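You operate a simulated robot arm through the tools that you are given. There is no shell and no other tool. Be economical: measure what you need, move in short steps, check, and stop when the job is done.

You are at the controls of a simulated two-armed robot. One attempt, no reset.

Task
Open the right packing drawer, put the red band in the inside of the right packing drawer and shut the drawer again. Take the presser foot that says "plain" from the top of the trims bench and leave it on the cream size card there. Open the checking table drawer, put the grey spool in the inside of the checking table drawer and shut the drawer again. Pick up the job card on the stand with one hand, pass it to the other hand and put it on the top of the packing table. Do these in any order. Set down upright: grey spool, job card on the stand.
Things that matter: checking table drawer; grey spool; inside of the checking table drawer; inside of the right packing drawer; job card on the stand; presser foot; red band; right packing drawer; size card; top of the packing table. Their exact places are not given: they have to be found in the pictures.

It is judged by the outcome, as a careful person would: the job done as asked, and still so three seconds after it is handed in. It fails if anything else is knocked over, pushed out of place, dropped, spilled or broken.

Robot
Two 6-joint arms with two-finger grippers on one trunk, on a base that drives. Base frame: it is fixed to the floor where the robot stands at the start and does not move with it; the origin is under the middle of the robot, x ahead of it, y to its left, z up. Readings come in cm, degrees, newtons and seconds.
The left shoulder is at the start at [3, 17.8, 81.3], the right one opposite. With the tool pointing down near the work surface each hand reaches from about 10 to 84 cm from the robot's upright axis, wherever it stands, measured 20 degrees to its own side. Places, roughly: checking table drawer [70, -270, 70]; grey spool [-250, 75, 75]; inside of the checking table drawer [70, -270, 70]; inside of the right packing drawer [70, 0, 70]; job card on the stand [-250, 50, 75]; presser foot [-275, 50, 75]; red band (16x4x2 cm) [-280, 50, 80]; right packing drawer [70, 0, 70]; size card [-250, 50, 75]; top of the packing table [80, 40, 80]. Payload 2.54 kg a hand.
The TCP of each hand is the grasp point between the finger pads, 3 cm short of the fingertips. In the tool frame z runs along the fingers and y along their closing line. Largest opening 11.6 cm; the body of the gripper starts 9.5 cm behind the TCP.
Orientation is told as [roll, pitch, yaw] about the base's x, y, z axes, in that order, counted from this pose: with the fingers straight down and closing along the base's y, the tool's x points along the base's -x, its y along +y and its z along -z.

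Tools
- The arms move only by the tool send_rows. It takes "left_commands", "right_commands" or both (then of equal length, played together; a hand with none holds still); each is a list of rows, each an object (a shift or turn left out is 0, a gripper value left out holds the last) with "translation": the shift along the tool's x, y, z in units of 50 mm (1.0 is 50 mm), a list of three; "rot": the turn, a rotation vector about the tool's x, y, z in units of 8 degrees (1.0 is 8 degrees), a list of three. In form: [{"translation": [dx, dy, dz], "rot": [wx, wy, wz]}, ...]. A call has 1 to 10 rows; each row shifts and turns the commanded pose from where the row before left it, along the tool's axes as they then stand. "left_claw" and "right_claw" are, for a hand that has rows, the opening, from 0 (shut) to 1 (fully open), set as the call begins (left out, the last holds). A call with a number of a shift or a turn outside -1 to 1 is refused whole. A row lasts 0.2 s, in which the tool goes at most 5 cm and 8.6 degrees; a call with a longer step from one row to the next is refused whole, and so is a gripper value outside its range. Where a pose cannot be reached the arm comes as near as it can. A force on the tool above 40 N (or 10 N above the force at the start of the call, whichever is more), or a blocked arm, ends the call early, and 0.2 s more pass. The fingers move at their own pace (about 15.3 cm/s each) and stop on an object; they squeeze with about 36 N. The grip force told is the motor's: it shows also when the fingers shut on nothing. Time passes only in rows, and 0.2 s behind the last, so rows that do not move let the fingers close. The reply holds the time, the measured pose of the TCP, the force on the tool along the base axes, the opening and the grip force, in the units named above and with some noise, with the torque about the TCP (base axes, N m) and any sound that the robot's microphone picked up, and new pictures: "pictures" is both (left out), scene, wrist or none (wrist: the cameras of the hands that moved).
- Cameras (640 x 400 px; columns grow to the right, rows downward): "scene" is now at [3.58, 1.35, 153.02]; the picture's right is [0.12, -0.99, 0.00], its down [-0.86, -0.10, -0.50] and it looks along [0.49, 0.06, -0.87] (base axes); focal length 289 px, centre (320, 200). "left" rides on the left gripper at [6.9, 1.5, -12.2] in its tool frame; the picture's right is [-0.21, 0.98, 0.00], its down [-0.83, -0.18, -0.53] and it looks along [-0.52, -0.11, 0.85] (tool axes); focal length 251 px, centre (320, 200). "right" rides on the right gripper at [6.9, -1.5, -12.2] in its tool frame; the picture's right is [0.21, 0.98, 0.00], its down [-0.83, 0.18, -0.53] and it looks along [-0.52, 0.11, 0.85] (tool axes); focal length 251 px, centre (320, 200).
- move_column(by): slides the trunk up (or, below 0, down) by that many cm; the arms and the scene camera ride with it, the base frame stays. It gives what a move gives, with no picture.
- roll_base(legs): drives the robot by 1 to 6 legs, each [ahead, left, turn to the left] in cm, cm and degrees, along the robot's own axes; the way and the turn of a leg run together, so that a leg with both is an arc; at most 150 cm and 180 degrees a leg. The arms and the cameras ride along, it lands a little off, and it stops where it bumps. It gives what a move gives, and a new picture of the scene camera.
- head_to(pan, tilt): turns the head with the scene camera to pan (to the left, within 143 degrees either way) and tilt (down, from -29 to 69), counted from straight ahead of the robot. It gives what a move gives, and a new picture of the scene camera.
- measure_at(camera, pixels): there is no depth. For up to 12 entries [column, row, z] of the newest picture of that camera ("zoom" is the newest enlarged one), the place [x, y] in the base frame at which the ray of that pixel passes the height z, good to about 0.3 cm, but the place of the scene camera against the robot may be out by one fixed shift of up to 1.2 cm in any direction. It takes no simulated time.
- enlarge(camera, box): a new picture of the part [left, top, right, bottom] of that camera's present view, enlarged. It takes no simulated time.
- finish_job(): hands the job in; it is judged then, once.

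Keep the steps short. Do not move on a guess: measure, check each grasp and each placing, and mend mistakes. In all there are 131 turns and 260 pictures (those below and enlarged ones count). Leave the grippers open and the arms clear of the work at the hand-in unless told otherwise, and finish with a single line.

The tools are called after "Call:" by a JSON object that holds its "op" and its "data". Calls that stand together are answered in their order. send_rows: Moves the arms, as the interface text tells. Its arguments: {"type":"object","properties":{"left_commands":{"type":"array","items":{"type":"object","properties":{"translation":{"type":"array","items":{"type":"number"}},"rot":{"type":"array","items":{"type":"number"}}}}},"left_claw":{"type":"number"},"right_commands":{"type":"array","items":{"type":"object","properties":{"translation":{"type":"array","items":{"type":"number"}},"rot":{"type":"array","items":{"type":"number"}}}}},"right_claw":{"type":"number"},"pictures":{"type":"string","enum":["both","scene","wrist","none"]}},"required":[]} The other tools are called the same way: move_column (by) slides the trunk up or down; roll_base (legs) drives the base; head_to (pan, tilt) turns the head that bears the scene camera; measure_at (camera, pixels) gives the place at which the rays of pixels pass given heights; enlarge (camera, box) takes an enlarged picture of a part of a camera's view; finish_job () hands the job in.

At the start:

```text
time: 0.0
left_eef_pos: [53.91, 23.14, 104.93]
left_tool_rot: [-0.1, 0.0, 0.0]
left_ft_force: [0.4, -0.2, 0.3]
left_moment: [0.02, 0.0, 0.02]
left_grip_width: 11.6
left_grasp_force: 0.0
right_eef_pos: [52.17, -25.59, 109.65]
right_tool_rot: [0.1, 0.0, 0.1]
right_ft_force: [-0.4, 0.2, 0.0]
right_moment: [0.0, -0.03, 0.03]
right_grip_width: 11.59
right_grasp_force: 0.2
trunk travel left (down, up): [-2.5, 51.5]
robot x, y, heading: [0.37, -0.01, -0.2]
head pan, tilt: [6.8, 60.1]
```

scene: 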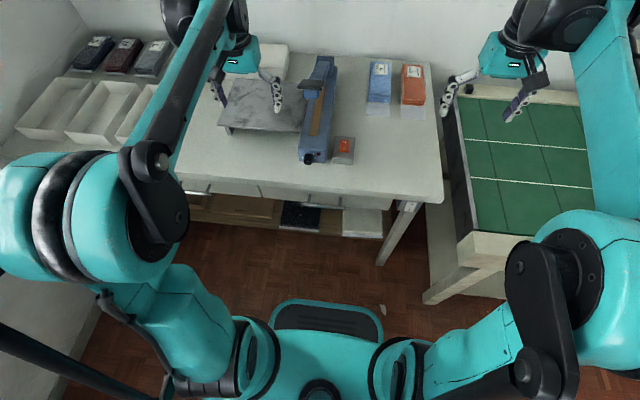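
right: 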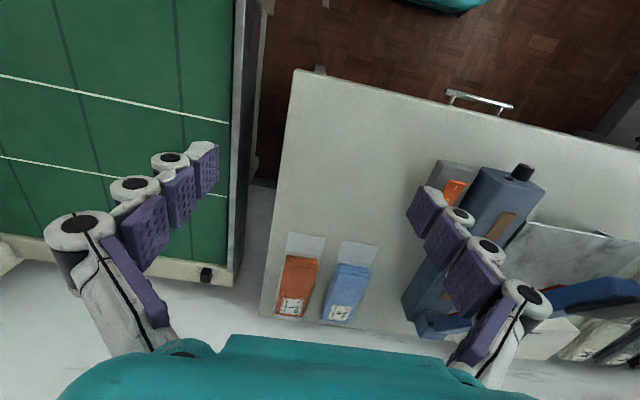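
left: 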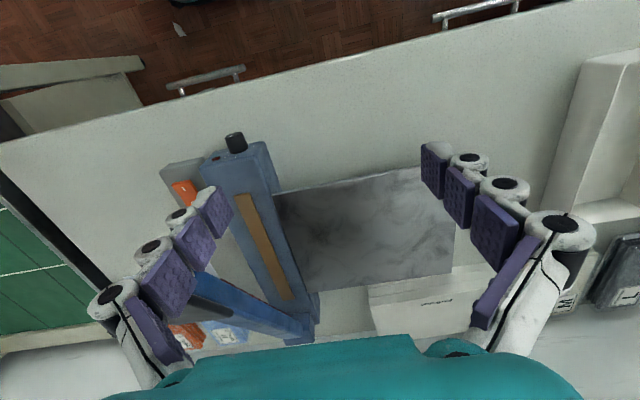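

I see the packing table ahead. First I measure its edge and surface and look around behind the robot.

Call:
{"op": "enlarge", "data": {"camera": "scene", "box": [160, 30, 460, 250]}}

Call:
{"op": "measure_at", "data": {"camera": "scene", "pixels": [[443, 203, 75], [430, 62, 75], [180, 178, 75], [345, 150, 75], [308, 160, 75], [322, 201, 68], [195, 192, 68], [380, 68, 75]]}}

Call:
{"op": "head_to", "data": {"pan": 143, "tilt": 15}}

```text
1.82 times, centred on (310, 140) of scene
```

zoom: 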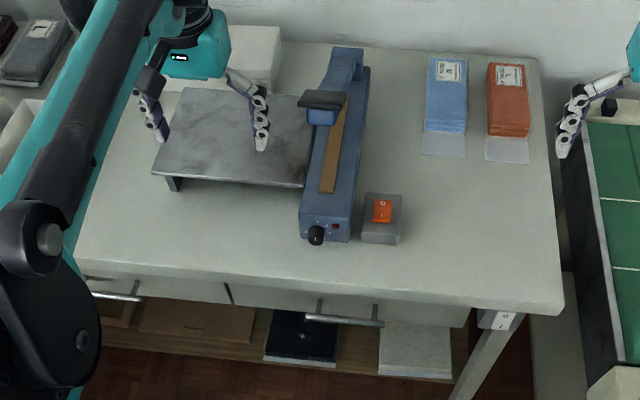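

```text
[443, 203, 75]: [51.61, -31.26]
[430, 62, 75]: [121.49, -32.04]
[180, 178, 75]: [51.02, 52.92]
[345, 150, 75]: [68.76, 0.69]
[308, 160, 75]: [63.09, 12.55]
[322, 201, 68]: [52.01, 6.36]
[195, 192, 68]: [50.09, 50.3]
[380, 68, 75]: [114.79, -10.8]
```

```text
time: 2.2
left_eef_pos: [54.0, 23.13, 105.0]
left_tool_rot: [0.0, -0.1, 0.1]
left_ft_force: [-1.1, 0.5, -0.3]
left_moment: [-0.01, 0.02, -0.03]
left_grip_width: 11.57
left_grasp_force: 0.0
right_eef_pos: [52.23, -25.44, 109.71]
right_tool_rot: [0.0, 0.0, 0.0]
right_ft_force: [-0.3, 1.4, -1.0]
right_moment: [-0.03, -0.01, -0.02]
right_grip_width: 11.6
right_grasp_force: 0.0
trunk travel left (down, up): [-2.5, 51.5]
robot x, y, heading: [0.08, 0.37, -0.0]
head pan, tilt: [143.0, 15.0]
```

scene: 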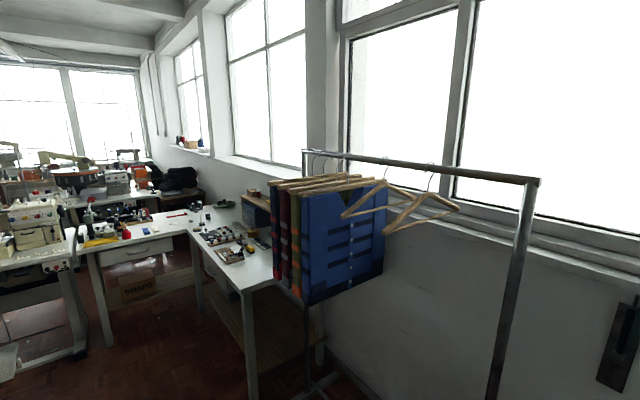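

Call:
{"op": "enlarge", "data": {"camera": "scene", "box": [0, 140, 320, 340]}}

Call:
{"op": "measure_at", "data": {"camera": "scene", "pixels": [[88, 250, 75], [188, 231, 75], [243, 292, 75], [280, 278, 75], [236, 202, 75], [148, 210, 75], [178, 216, 75], [235, 255, 75], [250, 246, 75], [125, 233, 75], [76, 345, 0], [250, 398, 0]]}}

```text
2.00 times, centred on (160, 240) of scene
```

zoom: 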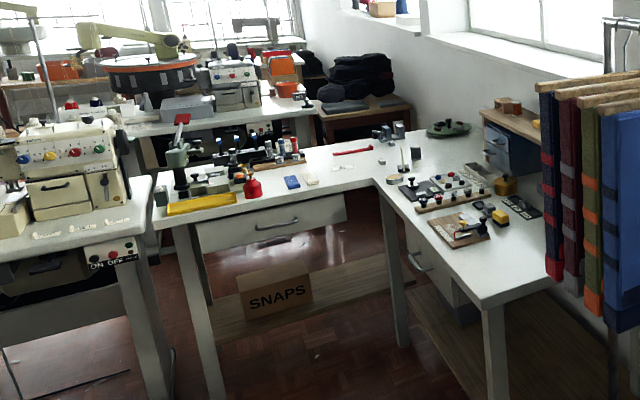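

```text
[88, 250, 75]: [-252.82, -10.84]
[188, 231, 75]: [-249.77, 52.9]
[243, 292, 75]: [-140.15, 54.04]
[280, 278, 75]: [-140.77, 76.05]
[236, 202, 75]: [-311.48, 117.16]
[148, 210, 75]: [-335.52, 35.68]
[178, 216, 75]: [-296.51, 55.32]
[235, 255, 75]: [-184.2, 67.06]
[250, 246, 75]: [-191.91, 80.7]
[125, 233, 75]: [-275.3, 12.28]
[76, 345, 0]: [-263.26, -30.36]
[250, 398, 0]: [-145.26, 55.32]
```

Call:
{"op": "head_to", "data": {"pan": -140, "tilt": 25}}

Call:
{"op": "head_to", "data": {"pan": -75, "tilt": 20}}

Call:
{"op": "measure_at", "data": {"camera": "scene", "pixels": [[320, 200, 75], [200, 200, 75], [440, 200, 75]]}}

```text
time: 6.1
left_eef_pos: [54.06, 23.17, 105.08]
left_tool_rot: [0.0, 0.1, 0.0]
left_ft_force: [1.0, -0.6, 0.0]
left_moment: [0.0, 0.01, 0.0]
left_grip_width: 11.6
left_grasp_force: 0.1
right_eef_pos: [52.19, -25.58, 109.59]
right_tool_rot: [0.0, 0.0, 0.0]
right_ft_force: [0.2, -0.8, 0.3]
right_moment: [0.01, 0.0, 0.02]
right_grip_width: 11.6
right_grasp_force: 0.1
trunk travel left (down, up): [-2.5, 51.5]
robot x, y, heading: [-0.04, -0.17, 0.1]
head pan, tilt: [-140.0, 25.0]
```

scene: 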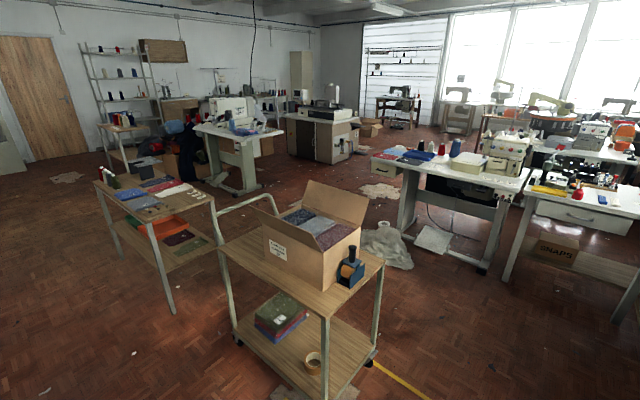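

```text
time: 7.4
left_eef_pos: [54.03, 23.12, 105.1]
left_tool_rot: [0.0, 0.0, 0.0]
left_ft_force: [-0.1, 0.4, -1.1]
left_moment: [-0.02, -0.02, -0.04]
left_grip_width: 11.61
left_grasp_force: 0.1
right_eef_pos: [52.22, -25.53, 109.76]
right_tool_rot: [0.0, 0.0, 0.0]
right_ft_force: [-0.2, 0.1, -0.1]
right_moment: [0.01, -0.02, -0.01]
right_grip_width: 11.61
right_grasp_force: 0.1
trunk travel left (down, up): [-2.5, 51.5]
robot x, y, heading: [0.22, -0.1, -0.1]
head pan, tilt: [-75.0, 20.0]
```

scene: 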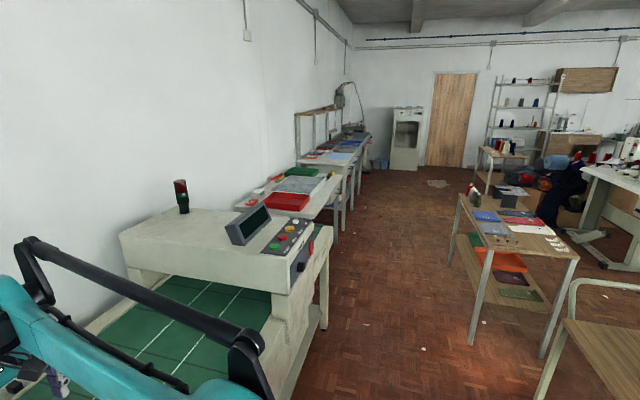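

```text
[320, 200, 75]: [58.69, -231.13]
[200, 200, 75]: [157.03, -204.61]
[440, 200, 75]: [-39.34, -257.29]
```

Path back along y≈0 is clear between trolley (near edge y≈-48) and the rack. I back up, then turn to face the trims bench.

Call:
{"op": "roll_base", "data": {"legs": [[-150, 4, 0], [-15, 0, 0], [0, 0, -90], [0, 0, -90]]}}

Call:
{"op": "head_to", "data": {"pan": -20, "tilt": 40}}

```text
refused: leg 1 is longer than a leg can be; nothing moved
```

```text
time: 8.7
left_eef_pos: [54.03, 23.23, 105.1]
left_tool_rot: [0.0, 0.0, 0.0]
left_ft_force: [-1.1, 0.0, -0.6]
left_moment: [-0.01, 0.01, 0.01]
left_grip_width: 11.64
left_grasp_force: 0.1
right_eef_pos: [52.25, -25.57, 109.69]
right_tool_rot: [-0.1, -0.1, 0.1]
right_ft_force: [-1.0, 0.1, 0.0]
right_moment: [-0.01, 0.02, -0.04]
right_grip_width: 11.6
right_grasp_force: 0.1
trunk travel left (down, up): [-2.5, 51.5]
robot x, y, heading: [-0.21, -0.04, -0.2]
head pan, tilt: [-20.0, 40.0]
```

scene: 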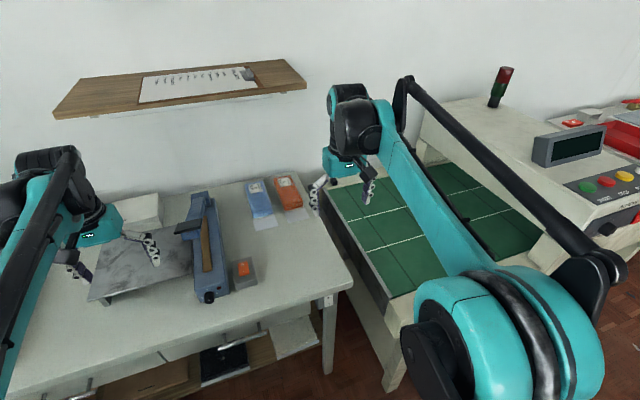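

Leg too long; I split it.

Call:
{"op": "roll_base", "data": {"legs": [[-90, 2, 0], [-75, 2, 0], [0, 0, -90], [0, 0, -90]]}}

Call:
{"op": "head_to", "data": {"pan": -20, "tilt": 35}}

```text
time: 24.7
left_eef_pos: [-219.57, -21.44, 105.01]
left_tool_rot: [0.0, 0.1, -177.9]
left_ft_force: [-1.0, 0.9, -0.9]
left_moment: [-0.03, 0.02, -0.01]
left_grip_width: 11.59
left_grasp_force: 0.1
right_eef_pos: [-219.72, 27.27, 109.67]
right_tool_rot: [0.0, 0.0, -177.9]
right_ft_force: [-0.3, 0.4, 0.3]
right_moment: [-0.01, 0.03, 0.0]
right_grip_width: 11.62
right_grasp_force: 0.0
trunk travel left (down, up): [-2.5, 51.5]
robot x, y, heading: [-166.51, 4.15, -177.7]
head pan, tilt: [-20.0, 40.0]
```

scene: 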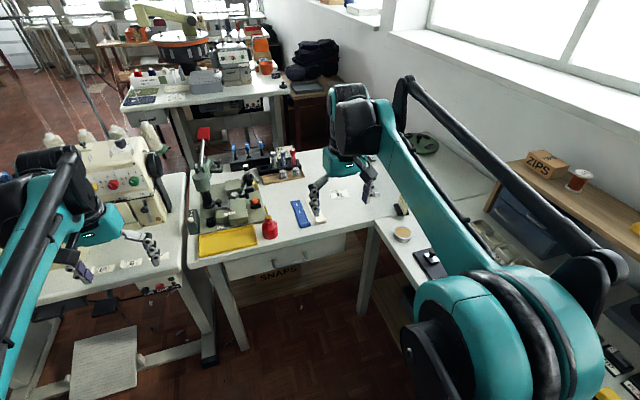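

```text
time: 25.4
left_eef_pos: [-219.63, -21.54, 105.17]
left_tool_rot: [0.1, 0.1, -177.8]
left_ft_force: [0.1, 0.4, -1.3]
left_moment: [0.01, -0.02, -0.01]
left_grip_width: 11.59
left_grasp_force: 0.1
right_eef_pos: [-219.65, 27.31, 109.62]
right_tool_rot: [0.0, 0.0, -177.7]
right_ft_force: [0.4, -0.5, 0.9]
right_moment: [0.01, 0.0, -0.01]
right_grip_width: 11.59
right_grasp_force: 0.1
trunk travel left (down, up): [-2.5, 51.5]
robot x, y, heading: [-166.78, 4.02, -177.8]
head pan, tilt: [-20.0, 35.0]
```

scene: 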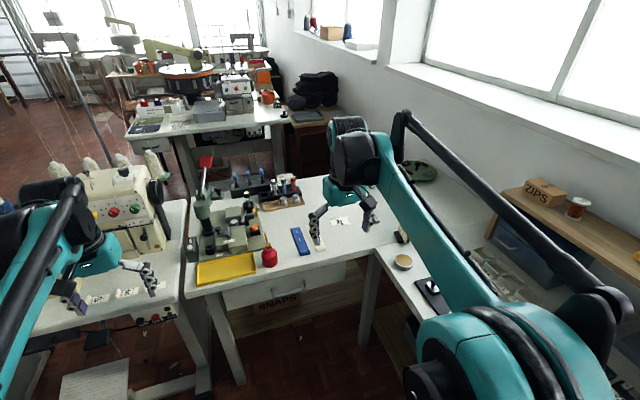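

The right arm hides the corner. I turn to face the L-corner (heading ≈138) and look.

Call:
{"op": "roll_base", "data": {"legs": [[0, 0, -42]]}}

Call:
{"op": "head_to", "data": {"pan": 5, "tilt": 42}}

```text
time: 27.7
left_eef_pos: [-222.79, 20.7, 105.12]
left_tool_rot: [0.0, -0.1, 140.0]
left_ft_force: [-0.3, 0.1, 1.1]
left_moment: [-0.04, -0.02, 0.0]
left_grip_width: 11.59
left_grasp_force: 0.0
right_eef_pos: [-190.18, 56.93, 109.69]
right_tool_rot: [0.0, 0.0, 139.9]
right_ft_force: [0.0, 0.7, 0.3]
right_moment: [0.0, 0.02, 0.0]
right_grip_width: 11.59
right_grasp_force: 0.0
trunk travel left (down, up): [-2.5, 51.5]
robot x, y, heading: [-166.18, 3.73, 140.1]
head pan, tilt: [-20.0, 35.0]
```

scene: 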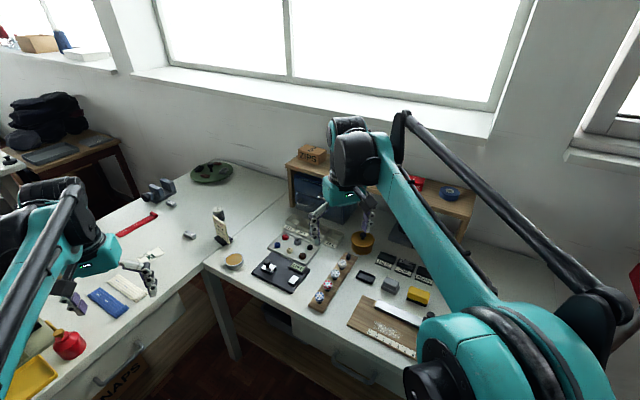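

```text
time: 28.6
left_eef_pos: [-222.77, 20.61, 105.1]
left_tool_rot: [0.0, 0.0, 140.0]
left_ft_force: [0.6, 0.0, 0.3]
left_moment: [-0.01, -0.03, 0.02]
left_grip_width: 11.58
left_grasp_force: 0.1
right_eef_pos: [-190.09, 56.85, 109.71]
right_tool_rot: [0.1, 0.0, 140.0]
right_ft_force: [0.5, -0.4, -0.2]
right_moment: [0.02, 0.02, -0.03]
right_grip_width: 11.58
right_grasp_force: 0.0
trunk travel left (down, up): [-2.5, 51.5]
robot x, y, heading: [-166.46, 3.72, 139.6]
head pan, tilt: [5.0, 42.0]
```

scene: 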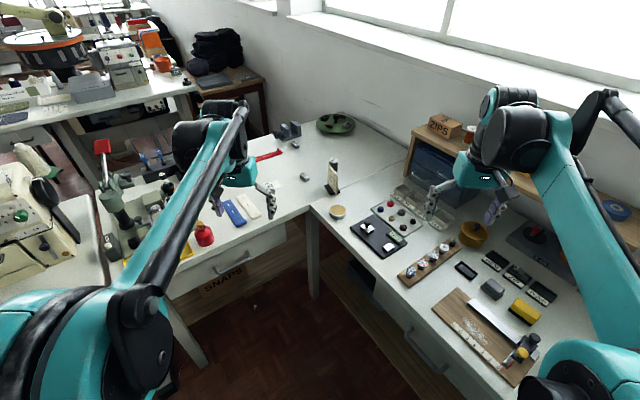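

Good view. I enlarge the corner area in two parts.

Call:
{"op": "enlarge", "data": {"camera": "scene", "box": [320, 150, 480, 290]}}

Call:
{"op": "enlarge", "data": {"camera": "scene", "box": [190, 100, 360, 240]}}

Call:
{"op": "measure_at", "data": {"camera": "scene", "pixels": [[307, 208, 75], [338, 213, 75], [332, 188, 75], [398, 220, 75], [382, 237, 75], [394, 238, 75], [268, 157, 75], [333, 162, 85], [304, 177, 75]]}}

```text
2.86 times, centred on (400, 220) of scene
```

zoom: 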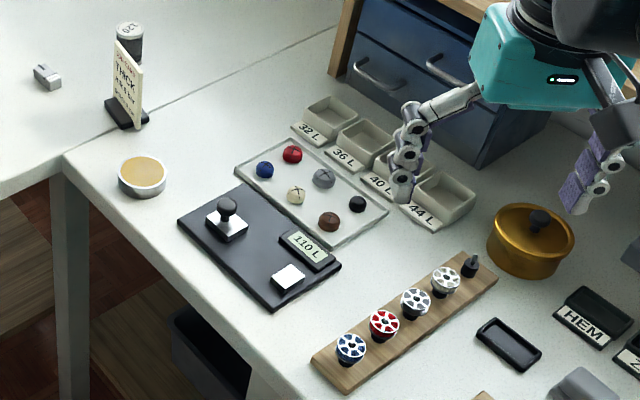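

```text
2.86 times, centred on (275, 170) of scene
```

zoom: 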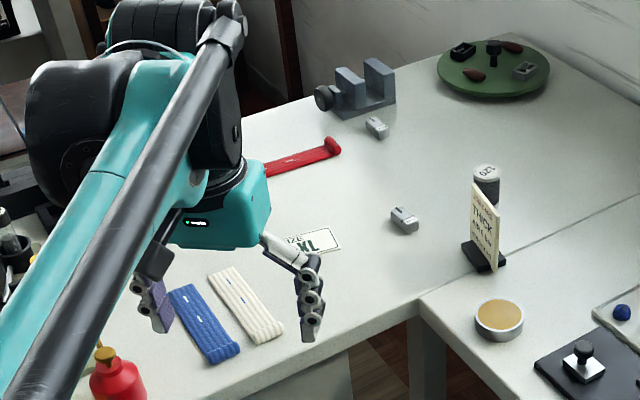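

```text
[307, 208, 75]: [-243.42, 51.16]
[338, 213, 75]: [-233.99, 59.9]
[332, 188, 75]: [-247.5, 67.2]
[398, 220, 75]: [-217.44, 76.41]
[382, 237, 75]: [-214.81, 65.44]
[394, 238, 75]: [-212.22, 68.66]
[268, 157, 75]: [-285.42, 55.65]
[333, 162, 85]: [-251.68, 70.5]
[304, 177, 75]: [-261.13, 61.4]
```

Job card in its black stand at (332,170), grey spool right behind it, two small presser feet at (304,177) and (295,144), cream "SIZE XL" card at (274,184), red band at (270,155). I move nearer and look down to check clearance of the base.

Call:
{"op": "roll_base", "data": {"legs": [[22, 0, 0]]}}

Call:
{"op": "head_to", "data": {"pan": 5, "tilt": 60}}

```text
time: 30.3
left_eef_pos: [-239.48, 35.33, 104.91]
left_tool_rot: [0.0, 0.0, 139.7]
left_ft_force: [-0.5, 1.2, 0.1]
left_moment: [-0.03, 0.0, 0.02]
left_grip_width: 11.56
left_grasp_force: 0.0
right_eef_pos: [-206.55, 71.28, 109.65]
right_tool_rot: [-0.1, 0.2, 139.7]
right_ft_force: [0.1, 1.0, 0.2]
right_moment: [-0.02, -0.02, -0.03]
right_grip_width: 11.63
right_grasp_force: 0.1
trunk travel left (down, up): [-2.5, 51.5]
robot x, y, heading: [-182.96, 17.93, 139.7]
head pan, tilt: [5.0, 42.0]
```

scene: 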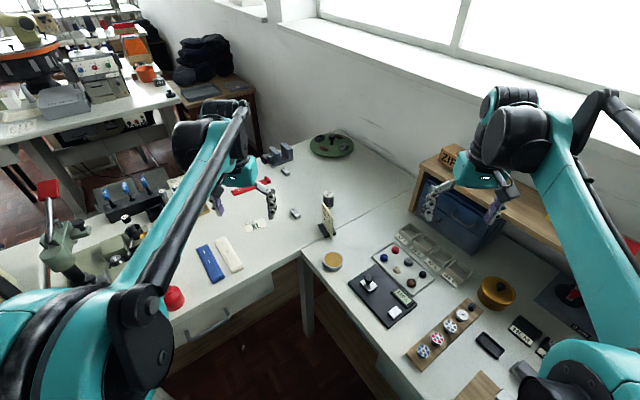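

```text
time: 31.1
left_eef_pos: [-239.38, 35.26, 105.11]
left_tool_rot: [-0.1, 0.0, 139.5]
left_ft_force: [-0.3, -0.5, 0.3]
left_moment: [0.0, -0.01, 0.0]
left_grip_width: 11.55
left_grasp_force: 0.0
right_eef_pos: [-206.51, 71.01, 109.7]
right_tool_rot: [0.0, 0.1, 139.5]
right_ft_force: [-0.1, 0.4, -0.1]
right_moment: [0.03, -0.02, -0.01]
right_grip_width: 11.59
right_grasp_force: 0.0
trunk travel left (down, up): [-2.5, 51.5]
robot x, y, heading: [-183.22, 17.83, 139.6]
head pan, tilt: [5.0, 60.0]
```

scene: 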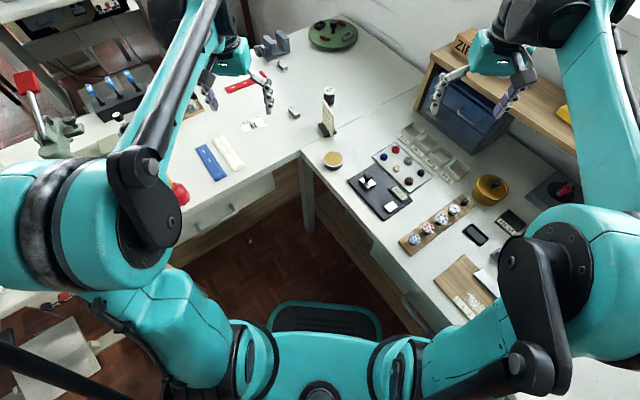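

Call:
{"op": "measure_at", "data": {"camera": "scene", "pixels": [[325, 300, 30], [325, 300, 15], [308, 235, 0], [302, 158, 75], [270, 304, 30], [380, 304, 30], [250, 86, 75], [268, 75, 75], [330, 135, 75], [330, 92, 86]]}}

Call:
{"op": "enlarge", "data": {"camera": "scene", "box": [190, 40, 360, 180]}}

```text
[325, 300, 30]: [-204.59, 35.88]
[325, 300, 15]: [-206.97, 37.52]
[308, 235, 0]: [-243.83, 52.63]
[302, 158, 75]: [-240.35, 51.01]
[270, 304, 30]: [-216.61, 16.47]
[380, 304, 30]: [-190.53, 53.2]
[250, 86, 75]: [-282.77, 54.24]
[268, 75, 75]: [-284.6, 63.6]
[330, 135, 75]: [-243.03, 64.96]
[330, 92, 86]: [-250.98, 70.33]
```

```text
2.86 times, centred on (275, 110) of scene
```

zoom: 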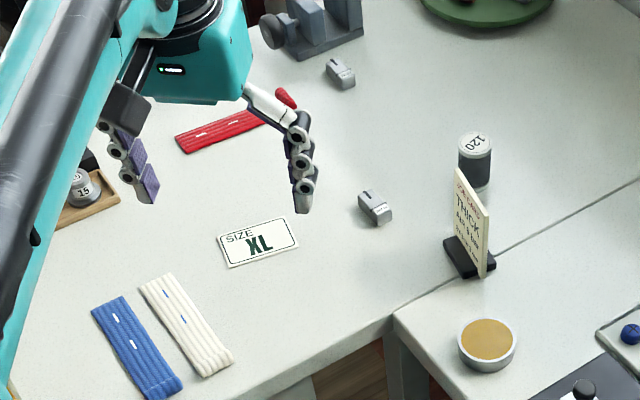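

Base front is 30 cm ahead of centre, half width ≈23 cm. I retract the left hand 20 cm, then face -x next to the corner.

Call:
{"op": "send_rows", "data": {"left_commands": [{"translation": [1, 0, 0]}, {"translation": [1, 0, 0]}, {"translation": [1, 0, 0]}, {"translation": [1, 0, 0]}], "pictures": "none"}}

Call:
{"op": "roll_base", "data": {"legs": [[0, 0, 38], [26, -7, 0]]}}

Call:
{"op": "head_to", "data": {"pan": -28, "tilt": 55}}

```text
time: 32.1
left_eef_pos: [-223.71, 22.03, 105.14]
left_tool_rot: [-0.1, -0.1, 139.6]
left_ft_force: [-0.1, -0.1, 0.3]
left_moment: [0.01, 0.0, -0.03]
left_grip_width: 11.61
left_grasp_force: 0.0
right_eef_pos: [-206.39, 70.95, 109.88]
right_tool_rot: [0.0, -0.2, 139.6]
right_ft_force: [1.1, 0.0, 0.1]
right_moment: [0.01, 0.02, 0.01]
right_grip_width: 11.6
right_grasp_force: 0.1
trunk travel left (down, up): [-2.5, 51.5]
robot x, y, heading: [-183.16, 17.63, 139.7]
head pan, tilt: [5.0, 60.0]
```

```text
time: 35.8
left_eef_pos: [-243.61, 3.95, 105.01]
left_tool_rot: [0.0, 0.0, 177.8]
left_ft_force: [-0.5, 0.4, -0.7]
left_moment: [-0.01, -0.03, 0.0]
left_grip_width: 11.59
left_grasp_force: 0.1
right_eef_pos: [-260.17, 53.13, 109.66]
right_tool_rot: [0.1, 0.1, 177.9]
right_ft_force: [-0.6, -0.1, 0.1]
right_moment: [-0.01, -0.03, -0.02]
right_grip_width: 11.61
right_grasp_force: 0.0
trunk travel left (down, up): [-2.5, 51.5]
robot x, y, heading: [-209.07, 25.74, 177.9]
head pan, tilt: [5.0, 60.0]
```

scene: 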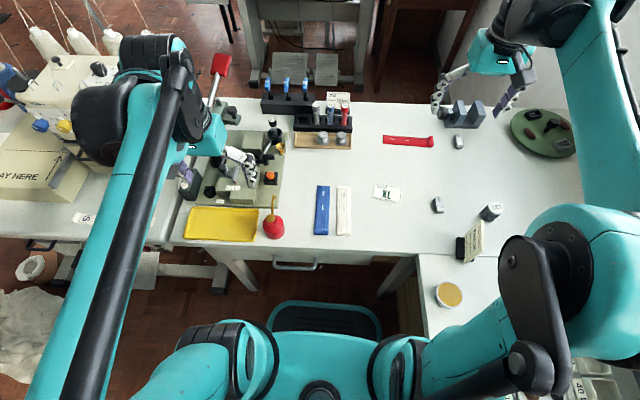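

```text
time: 36.8
left_eef_pos: [-243.36, 3.77, 105.15]
left_tool_rot: [0.0, 0.0, 177.8]
left_ft_force: [-0.9, 0.5, 0.4]
left_moment: [-0.01, 0.01, 0.01]
left_grip_width: 11.59
left_grasp_force: 0.1
right_eef_pos: [-260.26, 52.93, 109.64]
right_tool_rot: [0.0, 0.0, 177.9]
right_ft_force: [0.1, -0.1, 0.2]
right_moment: [0.02, 0.0, -0.01]
right_grip_width: 11.6
right_grasp_force: 0.0
trunk travel left (down, up): [-2.5, 51.5]
robot x, y, heading: [-209.0, 25.48, 178.0]
head pan, tilt: [-28.0, 55.0]
```

scene: 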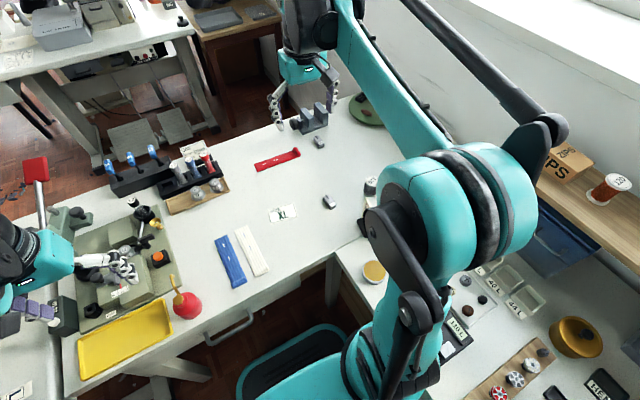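

Call:
{"op": "enlarge", "data": {"camera": "right", "box": [0, 0, 640, 400]}}

Call:
{"op": "head_to", "data": {"pan": -8, "tilt": 58}}

Call:
{"op": "enlarge", "data": {"camera": "scene", "box": [340, 90, 500, 270]}}

```text
1.00 times, centred on (320, 200) of right (not enlarged: the box is as wide or as high as the picture)
```

zoom: 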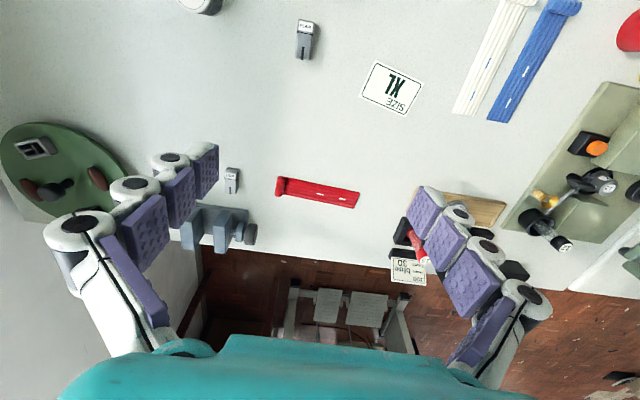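

```text
time: 37.6
left_eef_pos: [-243.37, 3.97, 105.12]
left_tool_rot: [0.1, 0.0, 178.0]
left_ft_force: [-0.7, -0.2, -1.2]
left_moment: [0.03, 0.0, 0.03]
left_grip_width: 11.6
left_grasp_force: 0.1
right_eef_pos: [-260.03, 53.17, 109.63]
right_tool_rot: [0.0, 0.0, 177.9]
right_ft_force: [-0.5, 0.4, -0.7]
right_moment: [0.02, -0.01, 0.02]
right_grip_width: 11.59
right_grasp_force: 0.1
trunk travel left (down, up): [-2.5, 51.5]
robot x, y, heading: [-208.87, 25.28, 177.7]
head pan, tilt: [-8.0, 58.0]
```

scene: 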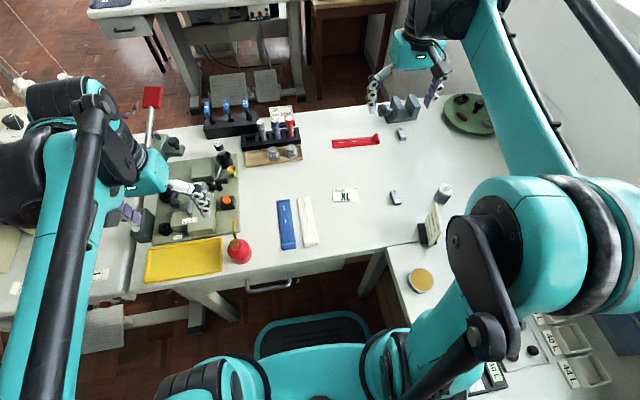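

```text
2.22 times, centred on (420, 180) of scene
```

zoom: 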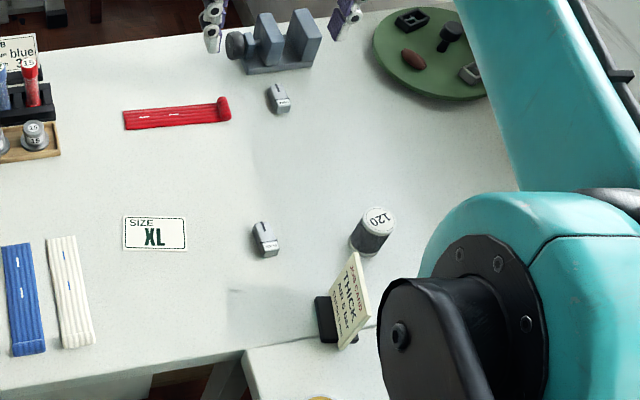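

Call:
{"op": "enlarge", "data": {"camera": "right", "box": [275, 0, 335, 60]}}

Call:
{"op": "measure_at", "data": {"camera": "zoom", "pixels": [[320, 200, 75]]}}

Call:
{"op": "enlarge", "data": {"camera": "right", "box": [205, 155, 260, 205]}}

Call:
{"op": "measure_at", "data": {"camera": "right", "pixels": [[304, 24, 78], [304, 40, 76], [304, 60, 75], [231, 180, 77], [391, 89, 75], [278, 188, 76], [360, 196, 76], [318, 191, 76], [197, 5, 75]]}}

Call:
{"op": "measure_at", "data": {"camera": "scene", "pixels": [[396, 198, 76], [401, 134, 76], [345, 195, 75], [380, 140, 76], [333, 142, 76], [443, 185, 83], [440, 202, 75], [422, 240, 75], [440, 230, 75]]}}

```text
6.67 times, centred on (305, 30) of right
```

zoom: 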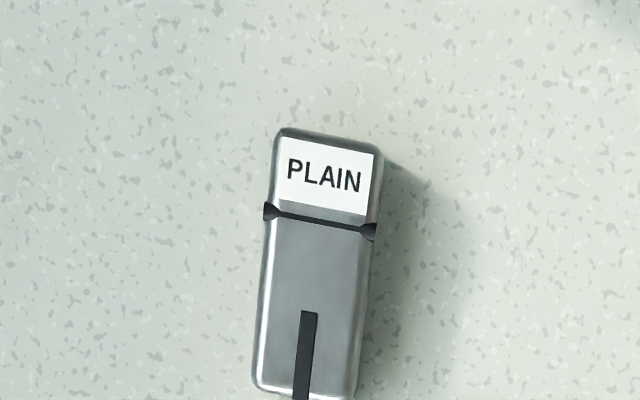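

```text
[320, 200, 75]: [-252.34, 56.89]
```

```text
8.00 times, centred on (232, 180) of right
```

zoom: 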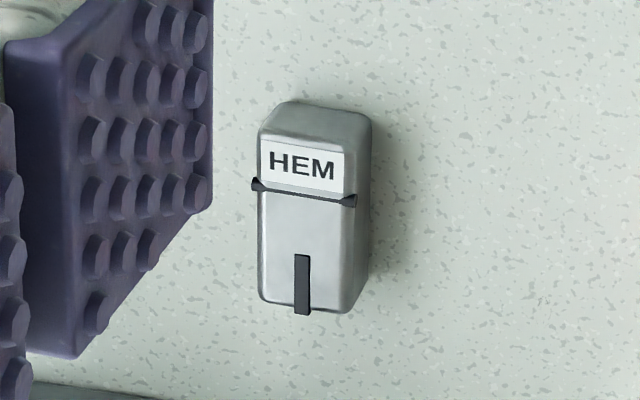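

```text
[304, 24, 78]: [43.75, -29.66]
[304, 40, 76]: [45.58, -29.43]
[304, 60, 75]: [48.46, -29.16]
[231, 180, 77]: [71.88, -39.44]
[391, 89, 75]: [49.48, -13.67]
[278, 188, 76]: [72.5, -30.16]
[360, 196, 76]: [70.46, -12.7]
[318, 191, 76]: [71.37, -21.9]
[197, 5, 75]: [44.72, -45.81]
```

```text
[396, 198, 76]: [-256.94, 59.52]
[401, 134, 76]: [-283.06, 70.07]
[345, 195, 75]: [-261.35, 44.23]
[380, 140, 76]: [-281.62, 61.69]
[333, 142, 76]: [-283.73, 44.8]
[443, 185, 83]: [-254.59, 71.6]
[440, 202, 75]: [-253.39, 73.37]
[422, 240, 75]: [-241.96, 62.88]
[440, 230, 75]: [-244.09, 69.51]
```

Foot 1 reads PLAIN. I move the right hand over it with a part-closed gripper and look again with the wrist camera.

Call:
{"op": "send_rows", "data": {"right_commands": [{"translation": [0.45, -0.5, 0.8]}, {"translation": [0.45, -0.5, 0.9]}, {"translation": [0, 0, 0.9]}, {"translation": [0, 0, 0.9]}, {"translation": [0, 0, 0.5]}], "right_claw": 0.6, "pictures": "both"}}

```text
refused: row 1 steps farther than a row can; nothing moved
```

Call:
{"op": "send_rows", "data": {"right_commands": [{"translation": [0.45, -0.5, 0.7]}, {"translation": [0.45, -0.5, 0.7]}, {"translation": [0, 0, 1]}, {"translation": [0, 0, 1]}, {"translation": [0, 0, 0.8]}], "right_claw": 0.6, "pictures": "both"}}

```text
time: 38.8
left_eef_pos: [-243.46, 3.93, 105.02]
left_tool_rot: [0.1, 0.0, 177.9]
left_ft_force: [-0.7, -0.4, 0.0]
left_moment: [-0.02, 0.01, 0.01]
left_grip_width: 11.6
left_grasp_force: 0.0
right_eef_pos: [-255.38, 58.0, 88.72]
right_tool_rot: [-0.1, -0.1, 178.0]
right_ft_force: [-0.5, -0.4, -0.3]
right_moment: [0.0, 0.01, 0.0]
right_grip_width: 6.93
right_grasp_force: 0.0
trunk travel left (down, up): [-2.5, 51.5]
robot x, y, heading: [-208.58, 25.88, 177.8]
head pan, tilt: [-8.0, 58.0]
```

scene: 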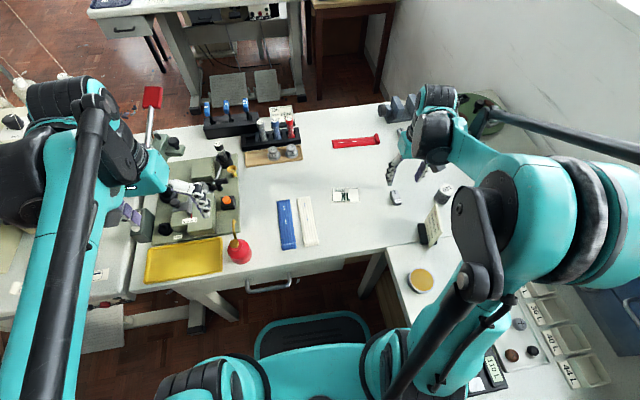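
right: 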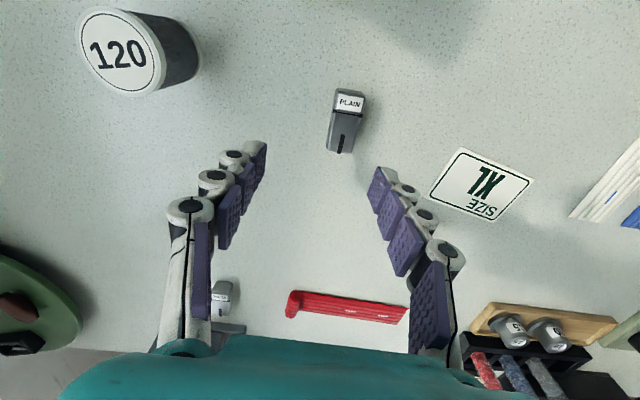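

Call:
{"op": "measure_at", "data": {"camera": "right", "pixels": [[350, 92, 78], [340, 148, 77], [340, 154, 75], [345, 122, 77], [481, 183, 75], [533, 180, 75], [430, 193, 75], [463, 150, 75], [495, 220, 75], [118, 50, 83], [292, 305, 76], [405, 315, 76]]}}

```text
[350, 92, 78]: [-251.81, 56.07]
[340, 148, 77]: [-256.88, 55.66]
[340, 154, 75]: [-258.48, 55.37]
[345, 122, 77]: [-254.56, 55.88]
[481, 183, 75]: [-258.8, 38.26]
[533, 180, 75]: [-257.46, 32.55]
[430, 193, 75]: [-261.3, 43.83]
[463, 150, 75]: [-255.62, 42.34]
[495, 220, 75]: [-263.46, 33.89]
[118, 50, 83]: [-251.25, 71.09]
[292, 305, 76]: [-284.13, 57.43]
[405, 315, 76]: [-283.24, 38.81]
```

The cameras disagree at z=75, which fits a table top near z≈80. I measure again with that.

Call:
{"op": "measure_at", "data": {"camera": "right", "pixels": [[350, 92, 82], [340, 148, 81.5], [340, 154, 80], [345, 122, 82], [481, 183, 80], [533, 180, 80], [430, 193, 80], [463, 150, 80], [495, 220, 80], [118, 50, 87], [292, 305, 81], [405, 315, 81]]}}

Call:
{"op": "measure_at", "data": {"camera": "scene", "pixels": [[396, 198, 82], [345, 195, 80], [380, 140, 81], [333, 142, 81], [422, 240, 80], [440, 230, 80], [333, 190, 80], [358, 189, 80]]}}

```text
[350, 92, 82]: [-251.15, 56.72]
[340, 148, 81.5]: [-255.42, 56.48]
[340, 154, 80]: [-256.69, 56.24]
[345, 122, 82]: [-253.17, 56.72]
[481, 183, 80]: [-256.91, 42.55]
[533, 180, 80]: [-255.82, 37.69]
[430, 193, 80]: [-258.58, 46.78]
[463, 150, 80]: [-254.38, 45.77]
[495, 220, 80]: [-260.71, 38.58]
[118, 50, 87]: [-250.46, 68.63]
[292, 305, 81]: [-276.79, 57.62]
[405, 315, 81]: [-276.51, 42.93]
```

```text
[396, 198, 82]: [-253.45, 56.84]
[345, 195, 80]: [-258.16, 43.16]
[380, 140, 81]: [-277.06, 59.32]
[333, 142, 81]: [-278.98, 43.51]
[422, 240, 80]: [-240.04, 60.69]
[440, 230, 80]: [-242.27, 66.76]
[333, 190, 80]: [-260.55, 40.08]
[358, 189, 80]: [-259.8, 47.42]
```

Table top ≈79.5–80; foot centre ≈(-253.5,56.7). I align and go down to TCP z≈84.2.

Call:
{"op": "send_rows", "data": {"right_commands": [{"translation": [0.34, 0.26, 0]}, {"translation": [0, 0, 0.5]}, {"translation": [0, 0, 0.4]}], "pictures": "wrist"}}

```text
time: 39.6
left_eef_pos: [-243.53, 3.83, 105.2]
left_tool_rot: [0.0, 0.0, 177.9]
left_ft_force: [-0.1, 0.6, -0.2]
left_moment: [0.0, 0.01, -0.01]
left_grip_width: 11.64
left_grasp_force: 0.0
right_eef_pos: [-253.82, 56.64, 84.11]
right_tool_rot: [0.0, 0.0, 178.0]
right_ft_force: [0.1, 0.6, 0.9]
right_moment: [-0.02, 0.03, 0.02]
right_grip_width: 6.97
right_grasp_force: 0.0
trunk travel left (down, up): [-2.5, 51.5]
robot x, y, heading: [-208.87, 25.83, 177.9]
head pan, tilt: [-8.0, 58.0]
```

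right: 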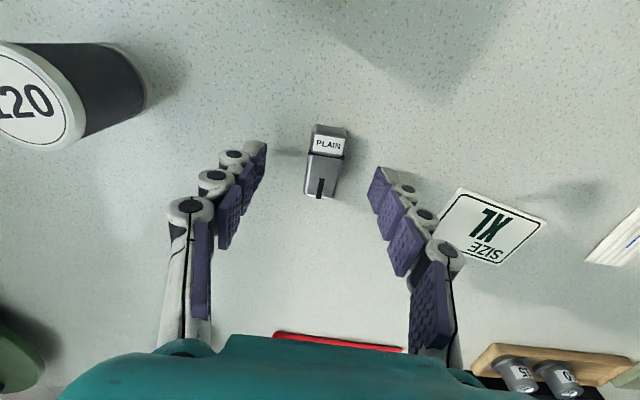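

Call:
{"op": "measure_at", "data": {"camera": "right", "pixels": [[330, 128, 82], [320, 190, 81.5], [490, 228, 79.5], [547, 224, 79.5], [436, 236, 79.5], [460, 188, 79.5], [515, 265, 79.5]]}}

Call:
{"op": "send_rows", "data": {"right_commands": [{"translation": [0, 0, 0.2]}], "pictures": "wrist"}}

```text
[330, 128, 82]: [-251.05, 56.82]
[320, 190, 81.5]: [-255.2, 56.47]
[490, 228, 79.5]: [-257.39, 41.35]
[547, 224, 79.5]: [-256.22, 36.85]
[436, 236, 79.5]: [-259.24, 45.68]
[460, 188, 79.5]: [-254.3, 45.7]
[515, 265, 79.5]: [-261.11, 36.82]
```

```text
time: 40.0
left_eef_pos: [-243.46, 3.91, 105.13]
left_tool_rot: [0.0, -0.1, 177.8]
left_ft_force: [0.7, 0.0, 0.0]
left_moment: [-0.01, 0.0, -0.01]
left_grip_width: 11.59
left_grasp_force: 0.1
right_eef_pos: [-253.68, 56.71, 83.14]
right_tool_rot: [0.1, 0.0, 177.8]
right_ft_force: [0.6, -0.4, 0.7]
right_moment: [-0.02, -0.01, 0.01]
right_grip_width: 6.98
right_grasp_force: 0.1
trunk travel left (down, up): [-2.5, 51.5]
robot x, y, heading: [-208.68, 25.73, 177.8]
head pan, tilt: [-8.0, 58.0]
```

right: 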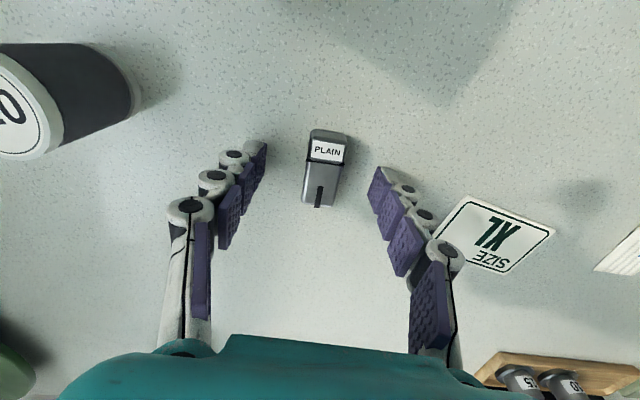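

Fingers straddle the foot near the table with no contact. I close.

Call:
{"op": "send_rows", "data": {"right_commands": [{}, {}, {}], "right_claw": 0, "pictures": "wrist"}}

```text
time: 40.8
left_eef_pos: [-243.52, 3.79, 105.12]
left_tool_rot: [0.0, 0.0, 177.9]
left_ft_force: [-0.1, -0.1, 0.5]
left_moment: [0.02, -0.04, 0.0]
left_grip_width: 11.6
left_grasp_force: 0.0
right_eef_pos: [-253.77, 56.55, 83.06]
right_tool_rot: [-0.1, -0.1, 178.0]
right_ft_force: [-0.8, -0.4, -0.4]
right_moment: [0.02, -0.01, 0.04]
right_grip_width: 2.1
right_grasp_force: 36.3
trunk travel left (down, up): [-2.5, 51.5]
robot x, y, heading: [-208.75, 25.89, 178.2]
head pan, tilt: [-8.0, 58.0]
```

right: 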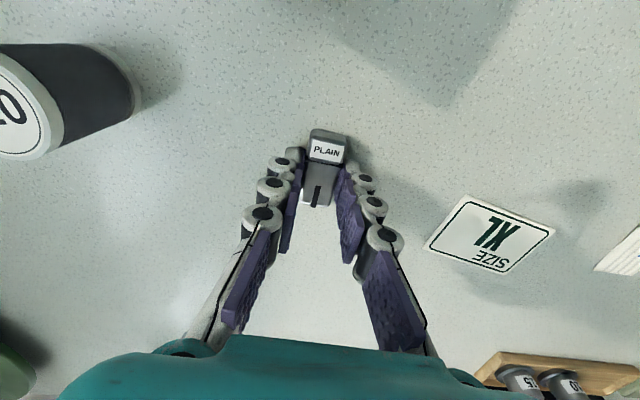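

Held (2.1 cm). I lift 4 cm and move over the card centre (≈-257.5,42.3).

Call:
{"op": "send_rows", "data": {"right_commands": [{"translation": [0, 0, -0.8]}, {"translation": [-0.24, 0.96, 0]}, {"translation": [-0.25, 0.96, 0]}, {"translation": [-0.25, 0.96, 0]}], "pictures": "both"}}

Call:
{"op": "enlarge", "data": {"camera": "scene", "box": [300, 140, 420, 240]}}

```text
time: 41.8
left_eef_pos: [-243.5, 3.93, 105.02]
left_tool_rot: [0.0, 0.0, 177.9]
left_ft_force: [-0.2, 0.4, 0.7]
left_moment: [-0.02, 0.04, -0.01]
left_grip_width: 11.6
left_grasp_force: 0.0
right_eef_pos: [-257.87, 42.34, 87.33]
right_tool_rot: [-0.1, 0.0, 177.8]
right_ft_force: [0.7, -0.2, -0.1]
right_moment: [0.03, 0.0, -0.02]
right_grip_width: 2.07
right_grasp_force: 36.3
trunk travel left (down, up): [-2.5, 51.5]
robot x, y, heading: [-209.02, 25.33, 177.8]
head pan, tilt: [-8.0, 58.0]
```

scene: 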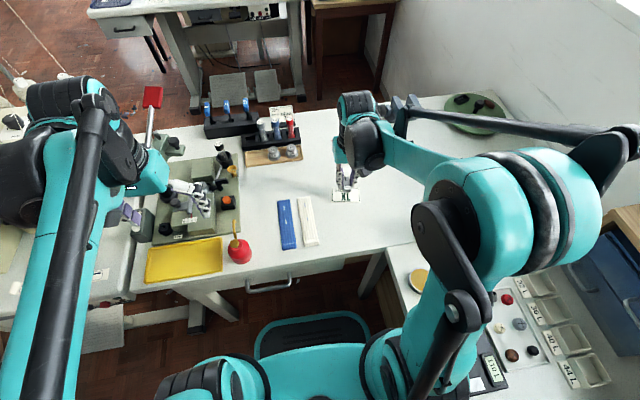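
right: 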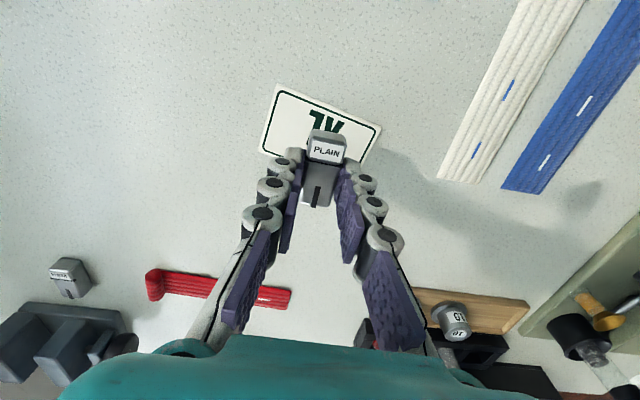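

```text
4.00 times, centred on (360, 190) of scene
```

zoom: 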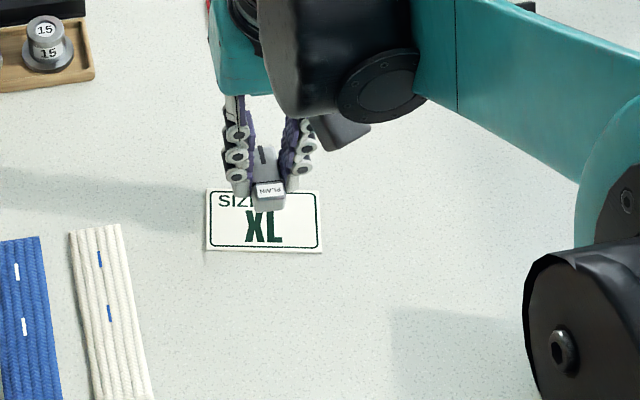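

Call:
{"op": "measure_at", "data": {"camera": "right", "pixels": [[280, 85, 80], [382, 128, 80], [260, 150, 80], [364, 162, 80], [321, 105, 80]]}}

```text
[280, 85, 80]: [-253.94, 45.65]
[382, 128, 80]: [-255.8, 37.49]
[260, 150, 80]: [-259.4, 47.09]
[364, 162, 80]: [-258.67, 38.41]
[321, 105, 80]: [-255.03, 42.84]
```

Card centre ≈(-257.6,42.3), foot is right above it. I turn 12.8° to align, lower, and release.

Call:
{"op": "send_rows", "data": {"right_commands": [{"rot": [0, 0, 0.8]}, {"rot": [0, 0, 0.8]}, {"translation": [0, 0, 0.4]}, {"translation": [0, 0, 0.4]}, {}], "pictures": "wrist"}}

```text
time: 43.0
left_eef_pos: [-243.37, 3.91, 105.22]
left_tool_rot: [0.0, 0.0, 177.9]
left_ft_force: [-0.5, 0.4, -0.6]
left_moment: [-0.01, 0.03, 0.02]
left_grip_width: 11.6
left_grasp_force: 0.1
right_eef_pos: [-257.91, 42.4, 83.48]
right_tool_rot: [0.0, 0.0, 165.1]
right_ft_force: [-2.1, 1.1, 19.0]
right_moment: [0.01, 0.04, 0.01]
right_grip_width: 2.07
right_grasp_force: 35.6
trunk travel left (down, up): [-2.5, 51.5]
robot x, y, heading: [-208.98, 25.42, 177.9]
head pan, tilt: [-8.0, 58.0]
```

right: 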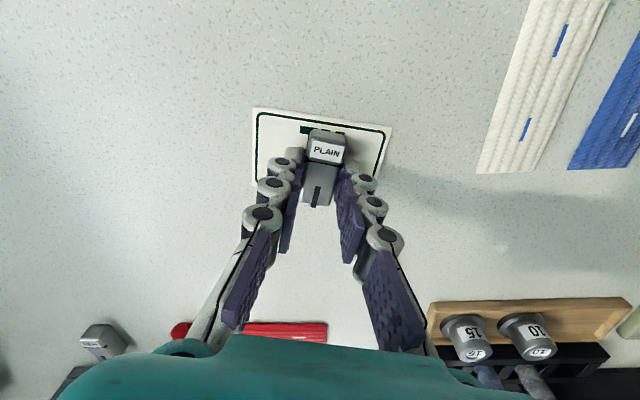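

Contact at 19 N: the foot rests on the card. I ease up 1 mm, open and lift.

Call:
{"op": "send_rows", "data": {"right_commands": [{"translation": [0, 0, -0.04]}, {}], "right_claw": 0.45, "pictures": "none"}}

Call:
{"op": "send_rows", "data": {"right_commands": [{"translation": [0, 0, -0.8]}, {"translation": [0, 0, -1]}], "pictures": "wrist"}}

```text
time: 43.6
left_eef_pos: [-243.45, 3.91, 105.07]
left_tool_rot: [0.1, -0.1, 178.0]
left_ft_force: [0.5, -0.1, 0.5]
left_moment: [0.0, 0.0, 0.02]
left_grip_width: 11.61
left_grasp_force: 0.1
right_eef_pos: [-258.13, 42.36, 83.53]
right_tool_rot: [0.0, -0.1, 165.1]
right_ft_force: [-0.3, 0.4, 0.1]
right_moment: [-0.02, 0.0, -0.01]
right_grip_width: 5.2
right_grasp_force: 0.1
trunk travel left (down, up): [-2.5, 51.5]
robot x, y, heading: [-208.82, 25.7, 178.1]
head pan, tilt: [-8.0, 58.0]
```

```text
time: 44.2
left_eef_pos: [-243.49, 3.9, 105.06]
left_tool_rot: [0.1, 0.0, 177.9]
left_ft_force: [0.7, -0.6, 0.0]
left_moment: [0.02, 0.02, 0.0]
left_grip_width: 11.57
left_grasp_force: 0.1
right_eef_pos: [-257.96, 42.23, 92.62]
right_tool_rot: [0.0, 0.0, 165.1]
right_ft_force: [-0.2, -0.2, 0.5]
right_moment: [0.0, 0.0, 0.02]
right_grip_width: 5.21
right_grasp_force: 0.0
trunk travel left (down, up): [-2.5, 51.5]
robot x, y, heading: [-209.16, 25.91, 178.0]
head pan, tilt: [-8.0, 58.0]
```

right: 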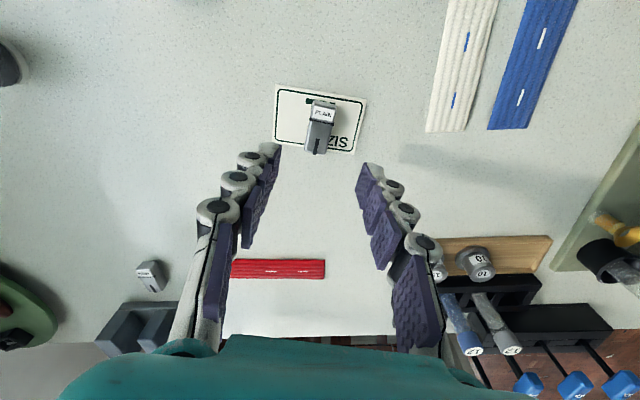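

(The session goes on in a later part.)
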